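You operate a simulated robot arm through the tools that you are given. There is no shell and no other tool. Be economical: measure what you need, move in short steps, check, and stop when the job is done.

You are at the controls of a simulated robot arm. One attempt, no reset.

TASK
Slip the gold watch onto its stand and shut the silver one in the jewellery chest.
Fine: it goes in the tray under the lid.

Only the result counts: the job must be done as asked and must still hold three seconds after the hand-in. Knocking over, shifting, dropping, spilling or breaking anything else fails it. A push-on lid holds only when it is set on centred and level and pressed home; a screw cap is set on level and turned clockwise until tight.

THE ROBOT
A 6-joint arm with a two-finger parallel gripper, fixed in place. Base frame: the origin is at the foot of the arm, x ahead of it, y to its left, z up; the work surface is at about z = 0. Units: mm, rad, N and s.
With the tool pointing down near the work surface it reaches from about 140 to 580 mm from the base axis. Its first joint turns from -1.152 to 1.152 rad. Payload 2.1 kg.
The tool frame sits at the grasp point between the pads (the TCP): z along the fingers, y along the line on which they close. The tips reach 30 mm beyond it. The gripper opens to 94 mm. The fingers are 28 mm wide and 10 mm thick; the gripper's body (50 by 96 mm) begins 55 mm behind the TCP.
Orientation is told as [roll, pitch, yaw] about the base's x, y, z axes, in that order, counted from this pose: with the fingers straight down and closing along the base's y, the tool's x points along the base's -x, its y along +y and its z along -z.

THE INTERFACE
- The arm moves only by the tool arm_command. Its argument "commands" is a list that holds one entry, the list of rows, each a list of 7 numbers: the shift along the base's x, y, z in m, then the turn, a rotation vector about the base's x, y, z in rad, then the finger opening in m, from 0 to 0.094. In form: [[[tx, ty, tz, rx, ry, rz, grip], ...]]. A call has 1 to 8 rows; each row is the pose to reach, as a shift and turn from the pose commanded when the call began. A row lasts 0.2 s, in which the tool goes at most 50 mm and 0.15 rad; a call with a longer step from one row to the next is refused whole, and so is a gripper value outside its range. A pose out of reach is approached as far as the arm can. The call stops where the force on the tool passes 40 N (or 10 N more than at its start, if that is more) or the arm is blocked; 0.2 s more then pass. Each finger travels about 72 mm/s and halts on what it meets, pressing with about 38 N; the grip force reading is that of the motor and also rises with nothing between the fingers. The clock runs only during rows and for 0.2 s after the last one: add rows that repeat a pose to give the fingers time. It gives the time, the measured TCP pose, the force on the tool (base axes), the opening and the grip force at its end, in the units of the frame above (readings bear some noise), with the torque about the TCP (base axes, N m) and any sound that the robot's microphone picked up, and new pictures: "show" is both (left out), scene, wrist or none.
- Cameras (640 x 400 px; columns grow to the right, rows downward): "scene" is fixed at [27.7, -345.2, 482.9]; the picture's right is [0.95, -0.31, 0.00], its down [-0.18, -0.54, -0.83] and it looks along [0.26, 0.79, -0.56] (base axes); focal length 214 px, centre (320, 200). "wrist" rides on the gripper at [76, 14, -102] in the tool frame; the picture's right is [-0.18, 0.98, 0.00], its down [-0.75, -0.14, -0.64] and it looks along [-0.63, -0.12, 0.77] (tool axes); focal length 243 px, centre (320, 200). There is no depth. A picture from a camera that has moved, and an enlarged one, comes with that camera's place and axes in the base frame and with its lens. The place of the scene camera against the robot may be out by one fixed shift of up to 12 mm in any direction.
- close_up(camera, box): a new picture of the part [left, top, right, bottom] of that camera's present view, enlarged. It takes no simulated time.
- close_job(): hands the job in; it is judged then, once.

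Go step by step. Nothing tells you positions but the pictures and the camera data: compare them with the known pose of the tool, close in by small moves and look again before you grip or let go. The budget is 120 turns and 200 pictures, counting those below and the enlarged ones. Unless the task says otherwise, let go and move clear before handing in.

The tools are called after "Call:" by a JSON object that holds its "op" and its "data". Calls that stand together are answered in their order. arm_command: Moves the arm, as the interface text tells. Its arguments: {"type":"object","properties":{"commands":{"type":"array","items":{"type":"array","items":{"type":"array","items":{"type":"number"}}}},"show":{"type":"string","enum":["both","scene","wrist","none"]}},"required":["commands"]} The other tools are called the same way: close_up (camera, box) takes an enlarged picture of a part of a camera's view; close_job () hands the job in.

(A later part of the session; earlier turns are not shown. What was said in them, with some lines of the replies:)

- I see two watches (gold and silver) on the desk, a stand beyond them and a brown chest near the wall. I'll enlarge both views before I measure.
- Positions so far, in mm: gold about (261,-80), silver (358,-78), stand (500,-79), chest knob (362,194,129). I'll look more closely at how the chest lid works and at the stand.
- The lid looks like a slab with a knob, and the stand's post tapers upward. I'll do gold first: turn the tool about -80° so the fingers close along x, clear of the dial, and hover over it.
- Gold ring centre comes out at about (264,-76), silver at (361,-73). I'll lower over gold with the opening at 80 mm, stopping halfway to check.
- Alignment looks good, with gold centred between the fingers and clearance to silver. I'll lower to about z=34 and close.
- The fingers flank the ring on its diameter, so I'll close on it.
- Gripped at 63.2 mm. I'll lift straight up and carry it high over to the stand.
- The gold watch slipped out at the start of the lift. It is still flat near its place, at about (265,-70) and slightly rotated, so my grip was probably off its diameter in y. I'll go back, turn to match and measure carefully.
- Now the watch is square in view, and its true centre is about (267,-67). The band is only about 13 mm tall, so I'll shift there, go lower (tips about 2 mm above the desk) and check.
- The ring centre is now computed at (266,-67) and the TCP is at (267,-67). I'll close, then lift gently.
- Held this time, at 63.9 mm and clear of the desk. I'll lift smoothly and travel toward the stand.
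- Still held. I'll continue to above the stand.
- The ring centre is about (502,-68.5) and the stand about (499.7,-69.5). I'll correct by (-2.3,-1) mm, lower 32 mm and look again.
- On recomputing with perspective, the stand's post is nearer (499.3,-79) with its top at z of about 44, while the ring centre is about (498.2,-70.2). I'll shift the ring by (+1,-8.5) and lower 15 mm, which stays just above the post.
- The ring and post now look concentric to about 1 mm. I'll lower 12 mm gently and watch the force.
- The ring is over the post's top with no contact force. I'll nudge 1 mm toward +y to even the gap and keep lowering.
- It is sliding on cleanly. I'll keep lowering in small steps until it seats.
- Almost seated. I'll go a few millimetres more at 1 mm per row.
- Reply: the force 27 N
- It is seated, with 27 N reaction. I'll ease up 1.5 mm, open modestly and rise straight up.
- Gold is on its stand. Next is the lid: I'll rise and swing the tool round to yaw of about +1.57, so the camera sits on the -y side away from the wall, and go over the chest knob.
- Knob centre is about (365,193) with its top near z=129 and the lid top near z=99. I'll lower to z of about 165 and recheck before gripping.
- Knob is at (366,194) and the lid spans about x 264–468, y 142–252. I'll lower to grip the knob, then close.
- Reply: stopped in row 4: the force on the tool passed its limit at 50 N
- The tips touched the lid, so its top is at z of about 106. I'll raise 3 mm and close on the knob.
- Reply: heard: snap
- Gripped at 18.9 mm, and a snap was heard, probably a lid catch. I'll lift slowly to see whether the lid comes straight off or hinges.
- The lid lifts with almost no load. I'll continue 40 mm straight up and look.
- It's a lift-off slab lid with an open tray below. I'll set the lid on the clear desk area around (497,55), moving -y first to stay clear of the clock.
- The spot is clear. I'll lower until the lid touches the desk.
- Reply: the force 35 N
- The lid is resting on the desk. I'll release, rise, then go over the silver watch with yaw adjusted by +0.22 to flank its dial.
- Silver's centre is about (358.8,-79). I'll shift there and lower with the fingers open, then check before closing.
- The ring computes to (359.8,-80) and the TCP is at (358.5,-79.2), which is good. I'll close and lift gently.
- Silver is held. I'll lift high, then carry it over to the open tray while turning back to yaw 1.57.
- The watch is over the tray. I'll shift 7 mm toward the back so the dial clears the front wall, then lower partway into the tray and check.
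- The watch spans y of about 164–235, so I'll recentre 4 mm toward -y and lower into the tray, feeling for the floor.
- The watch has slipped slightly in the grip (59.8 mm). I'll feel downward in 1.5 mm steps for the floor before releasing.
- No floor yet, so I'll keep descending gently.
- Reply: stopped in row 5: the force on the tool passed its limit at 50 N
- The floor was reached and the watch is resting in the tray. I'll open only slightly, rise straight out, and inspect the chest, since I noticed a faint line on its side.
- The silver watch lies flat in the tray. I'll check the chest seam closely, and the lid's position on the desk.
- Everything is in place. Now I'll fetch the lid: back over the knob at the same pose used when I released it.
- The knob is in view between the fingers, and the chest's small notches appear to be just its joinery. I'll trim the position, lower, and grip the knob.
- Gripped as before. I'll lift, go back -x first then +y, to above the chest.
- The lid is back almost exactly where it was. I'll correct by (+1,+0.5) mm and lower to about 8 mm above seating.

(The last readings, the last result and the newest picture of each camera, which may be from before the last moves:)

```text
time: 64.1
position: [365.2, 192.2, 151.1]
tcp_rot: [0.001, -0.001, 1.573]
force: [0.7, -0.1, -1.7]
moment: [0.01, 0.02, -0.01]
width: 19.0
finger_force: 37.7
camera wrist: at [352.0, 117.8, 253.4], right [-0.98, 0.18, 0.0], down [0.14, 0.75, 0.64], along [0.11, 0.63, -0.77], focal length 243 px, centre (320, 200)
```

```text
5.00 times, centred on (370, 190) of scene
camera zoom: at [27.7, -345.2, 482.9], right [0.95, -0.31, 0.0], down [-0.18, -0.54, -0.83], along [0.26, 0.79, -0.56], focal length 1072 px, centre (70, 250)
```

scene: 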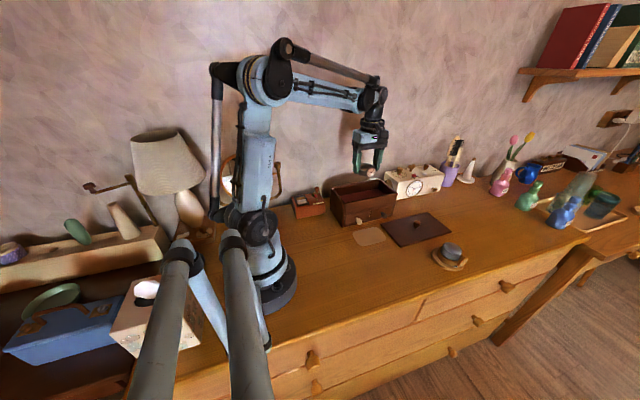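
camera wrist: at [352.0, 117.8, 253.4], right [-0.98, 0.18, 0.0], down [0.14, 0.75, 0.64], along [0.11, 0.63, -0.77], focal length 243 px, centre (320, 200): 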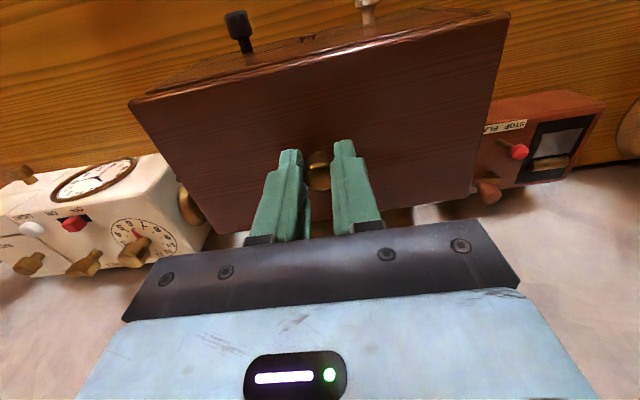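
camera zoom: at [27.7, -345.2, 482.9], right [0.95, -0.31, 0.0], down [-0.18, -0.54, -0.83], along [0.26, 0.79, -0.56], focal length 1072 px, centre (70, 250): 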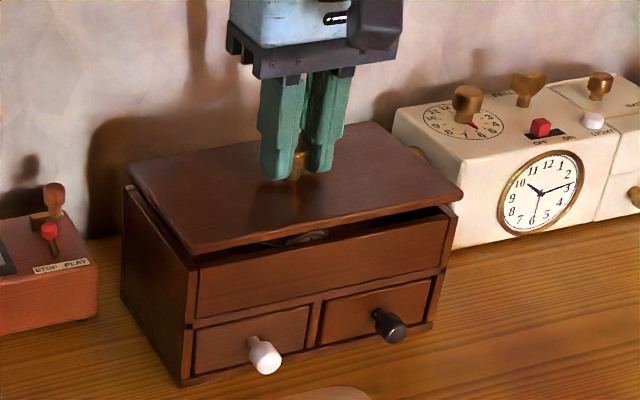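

Aligned. I'll lower in small steps until it seats.

Call:
{"op": "arm_command", "data": {"commands": [[[0, 0, -0.0015, 0, 0, 0, 0.0], [0, 0, -0.003, 0, 0, 0, 0.0], [0, 0, -0.0045, 0, 0, 0, 0.0], [0, 0, -0.006, 0, 0, 0, 0.0], [0, 0, -0.0075, 0, 0, 0, 0.0], [0, 0, -0.009, 0, 0, 0, 0.0], [0, 0, -0.01, 0, 0, 0, 0.0], [0, 0, -0.011, 0, 0, 0, 0.0]]], "show": "wrist"}}

Call:
{"op": "close_up", "data": {"camera": "scene", "box": [320, 150, 420, 230]}}

```text
time: 65.9
position: [365.0, 193.8, 140.4]
tcp_rot: [0.002, -0.001, 1.574]
force: [0.0, -0.6, -0.7]
moment: [0.05, -0.11, -0.03]
width: 19.0
finger_force: 37.8
camera wrist: at [351.8, 118.0, 242.5], right [-0.98, 0.18, 0.0], down [0.14, 0.75, 0.64], along [0.11, 0.63, -0.77], focal length 243 px, centre (320, 200)
```

wrist: 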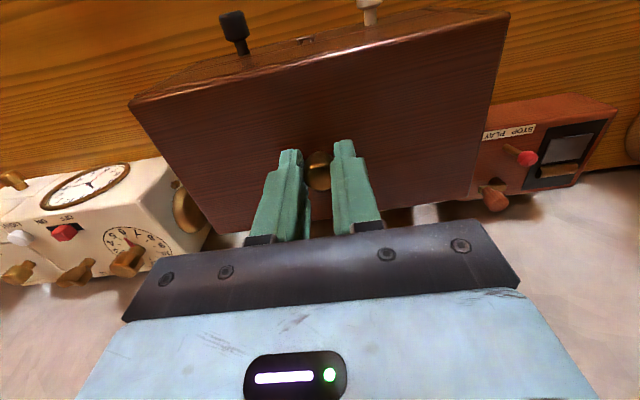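

```text
5.00 times, centred on (370, 190) of scene
camera zoom: at [27.7, -345.2, 482.9], right [0.95, -0.31, 0.0], down [-0.18, -0.54, -0.83], along [0.26, 0.79, -0.56], focal length 1072 px, centre (70, 250)
```

zoom: 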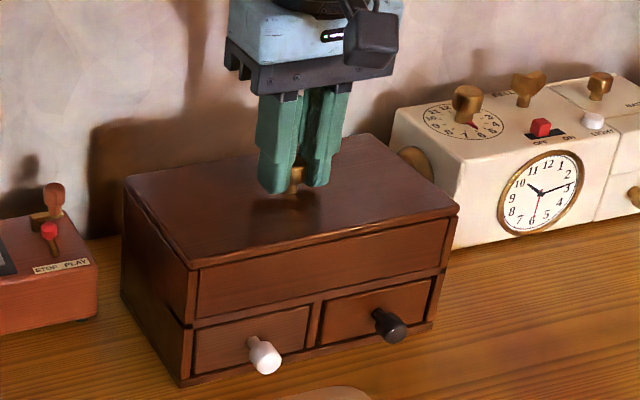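

The lid is down on the chest, level. Now I'll press it home in 1 mm steps, listening for a snap.

Call:
{"op": "arm_command", "data": {"commands": [[[0, 0, -0.001, 0, 0, 0, 0.0], [0, 0, -0.002, 0, 0, 0, 0.0], [0, 0, -0.003, 0, 0, 0, 0.0], [0, 0, -0.004, 0, 0, 0, 0.0], [0, 0, -0.005, 0, 0, 0, 0.0], [0, 0, -0.006, 0, 0, 0, 0.0]]], "show": "none"}}

Call:
{"op": "close_up", "data": {"camera": "scene", "box": [325, 165, 405, 235]}}

```text
time: 66.4
position: [365.6, 193.2, 139.6]
tcp_rot: [0.004, 0.001, 1.575]
force: [-0.9, -0.8, 5.1]
moment: [0.15, -0.04, -0.03]
width: 18.9
finger_force: 38.3
heard: snap
stopped in row 2: the force on the tool passed its limit at 42 N (the readings are from after the stop); the commanded pose is now the measured one
```

```text
5.71 times, centred on (365, 200) of scene
camera zoom: at [27.7, -345.2, 482.9], right [0.95, -0.31, 0.0], down [-0.18, -0.54, -0.83], along [0.26, 0.79, -0.56], focal length 1226 px, centre (63, 200)
```

zoom: 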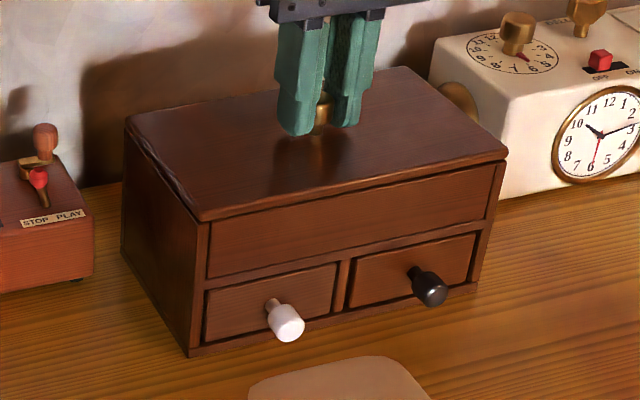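

A snap was heard and the lid now looks exactly as at the start. I'll release gently, rise, and inspect.

Call:
{"op": "arm_command", "data": {"commands": [[[0, 0, 0, 0, 0, 0, 0.03], [0, 0, 0, 0, 0, 0, 0.045], [0, 0, 0, 0, 0, 0, 0.05], [0, 0, 0.01, 0, 0, 0, 0.05], [0, 0, 0.04, 0, 0, 0, 0.05], [0, 0, 0.08, 0, 0, 0, 0.05]]], "show": "wrist"}}

Call:
{"op": "close_up", "data": {"camera": "scene", "box": [325, 165, 405, 235]}}

Call:
{"op": "close_up", "data": {"camera": "scene", "box": [290, 160, 490, 290]}}

```text
time: 67.8
position: [366.4, 194.0, 218.5]
tcp_rot: [0.001, -0.001, 1.573]
force: [-0.1, 0.0, 1.0]
moment: [-0.03, 0.02, -0.01]
width: 50.0
finger_force: 0.1
camera wrist: at [351.8, 118.3, 322.7], right [-0.98, 0.18, 0.0], down [0.14, 0.75, 0.64], along [0.11, 0.63, -0.77], focal length 243 px, centre (320, 200)
```

wrist: 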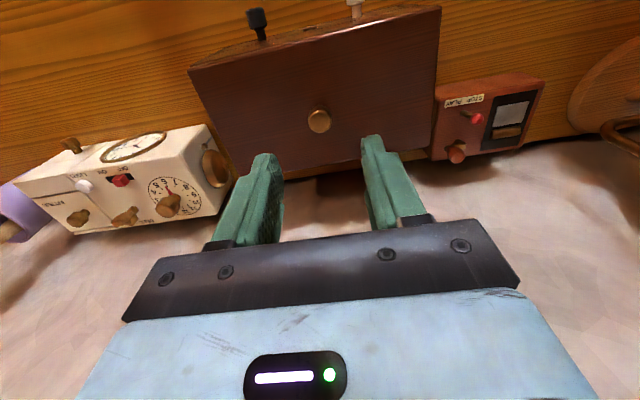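

```text
5.71 times, centred on (365, 200) of scene
camera zoom: at [27.7, -345.2, 482.9], right [0.95, -0.31, 0.0], down [-0.18, -0.54, -0.83], along [0.26, 0.79, -0.56], focal length 1226 px, centre (63, 200)
```

zoom: 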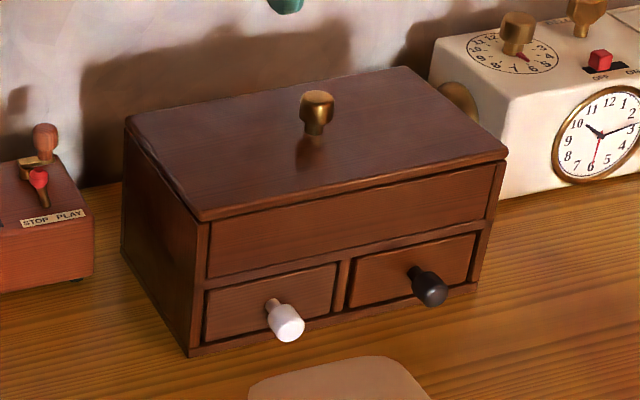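

```text
3.08 times, centred on (390, 225) of scene
camera zoom: at [27.7, -345.2, 482.9], right [0.95, -0.31, 0.0], down [-0.18, -0.54, -0.83], along [0.26, 0.79, -0.56], focal length 660 px, centre (105, 123)
```

zoom: 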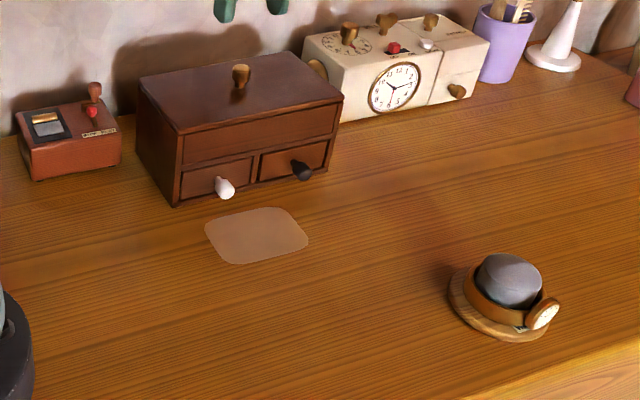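

The gold watch sits on its stand. The silver one is in the tray under the lid, which looks level and just as it did at the start, with a snap heard when I pressed it down. The arm is clear, so I'm handing in.

Call:
{"op": "close_job", "data": {}}

```text
The job is handed in.
```

I put the gold watch on its stand and the silver one in the chest's tray under the lid, and handed the job in. No result has come back.

- **Gold watch:** it slipped from the first grip and fell back onto the desk close to where it had been. The second grip held. The watch is seated on the base of the stand.
- **Silver watch:** it lies flat in the tray, and the lid went back on in its original position. I pressed it to about 42 N, heard a snap, and it looks level. I did not pull on it to test the catch.
- **Chest:** I pressed it to about 50 N twice by accident, once with the fingertips on the lid and once when the watch met the tray floor. A thin seam I noticed around the time of the second press was gone once the lid snapped shut. In the last pictures the chest looked as it did at the start.
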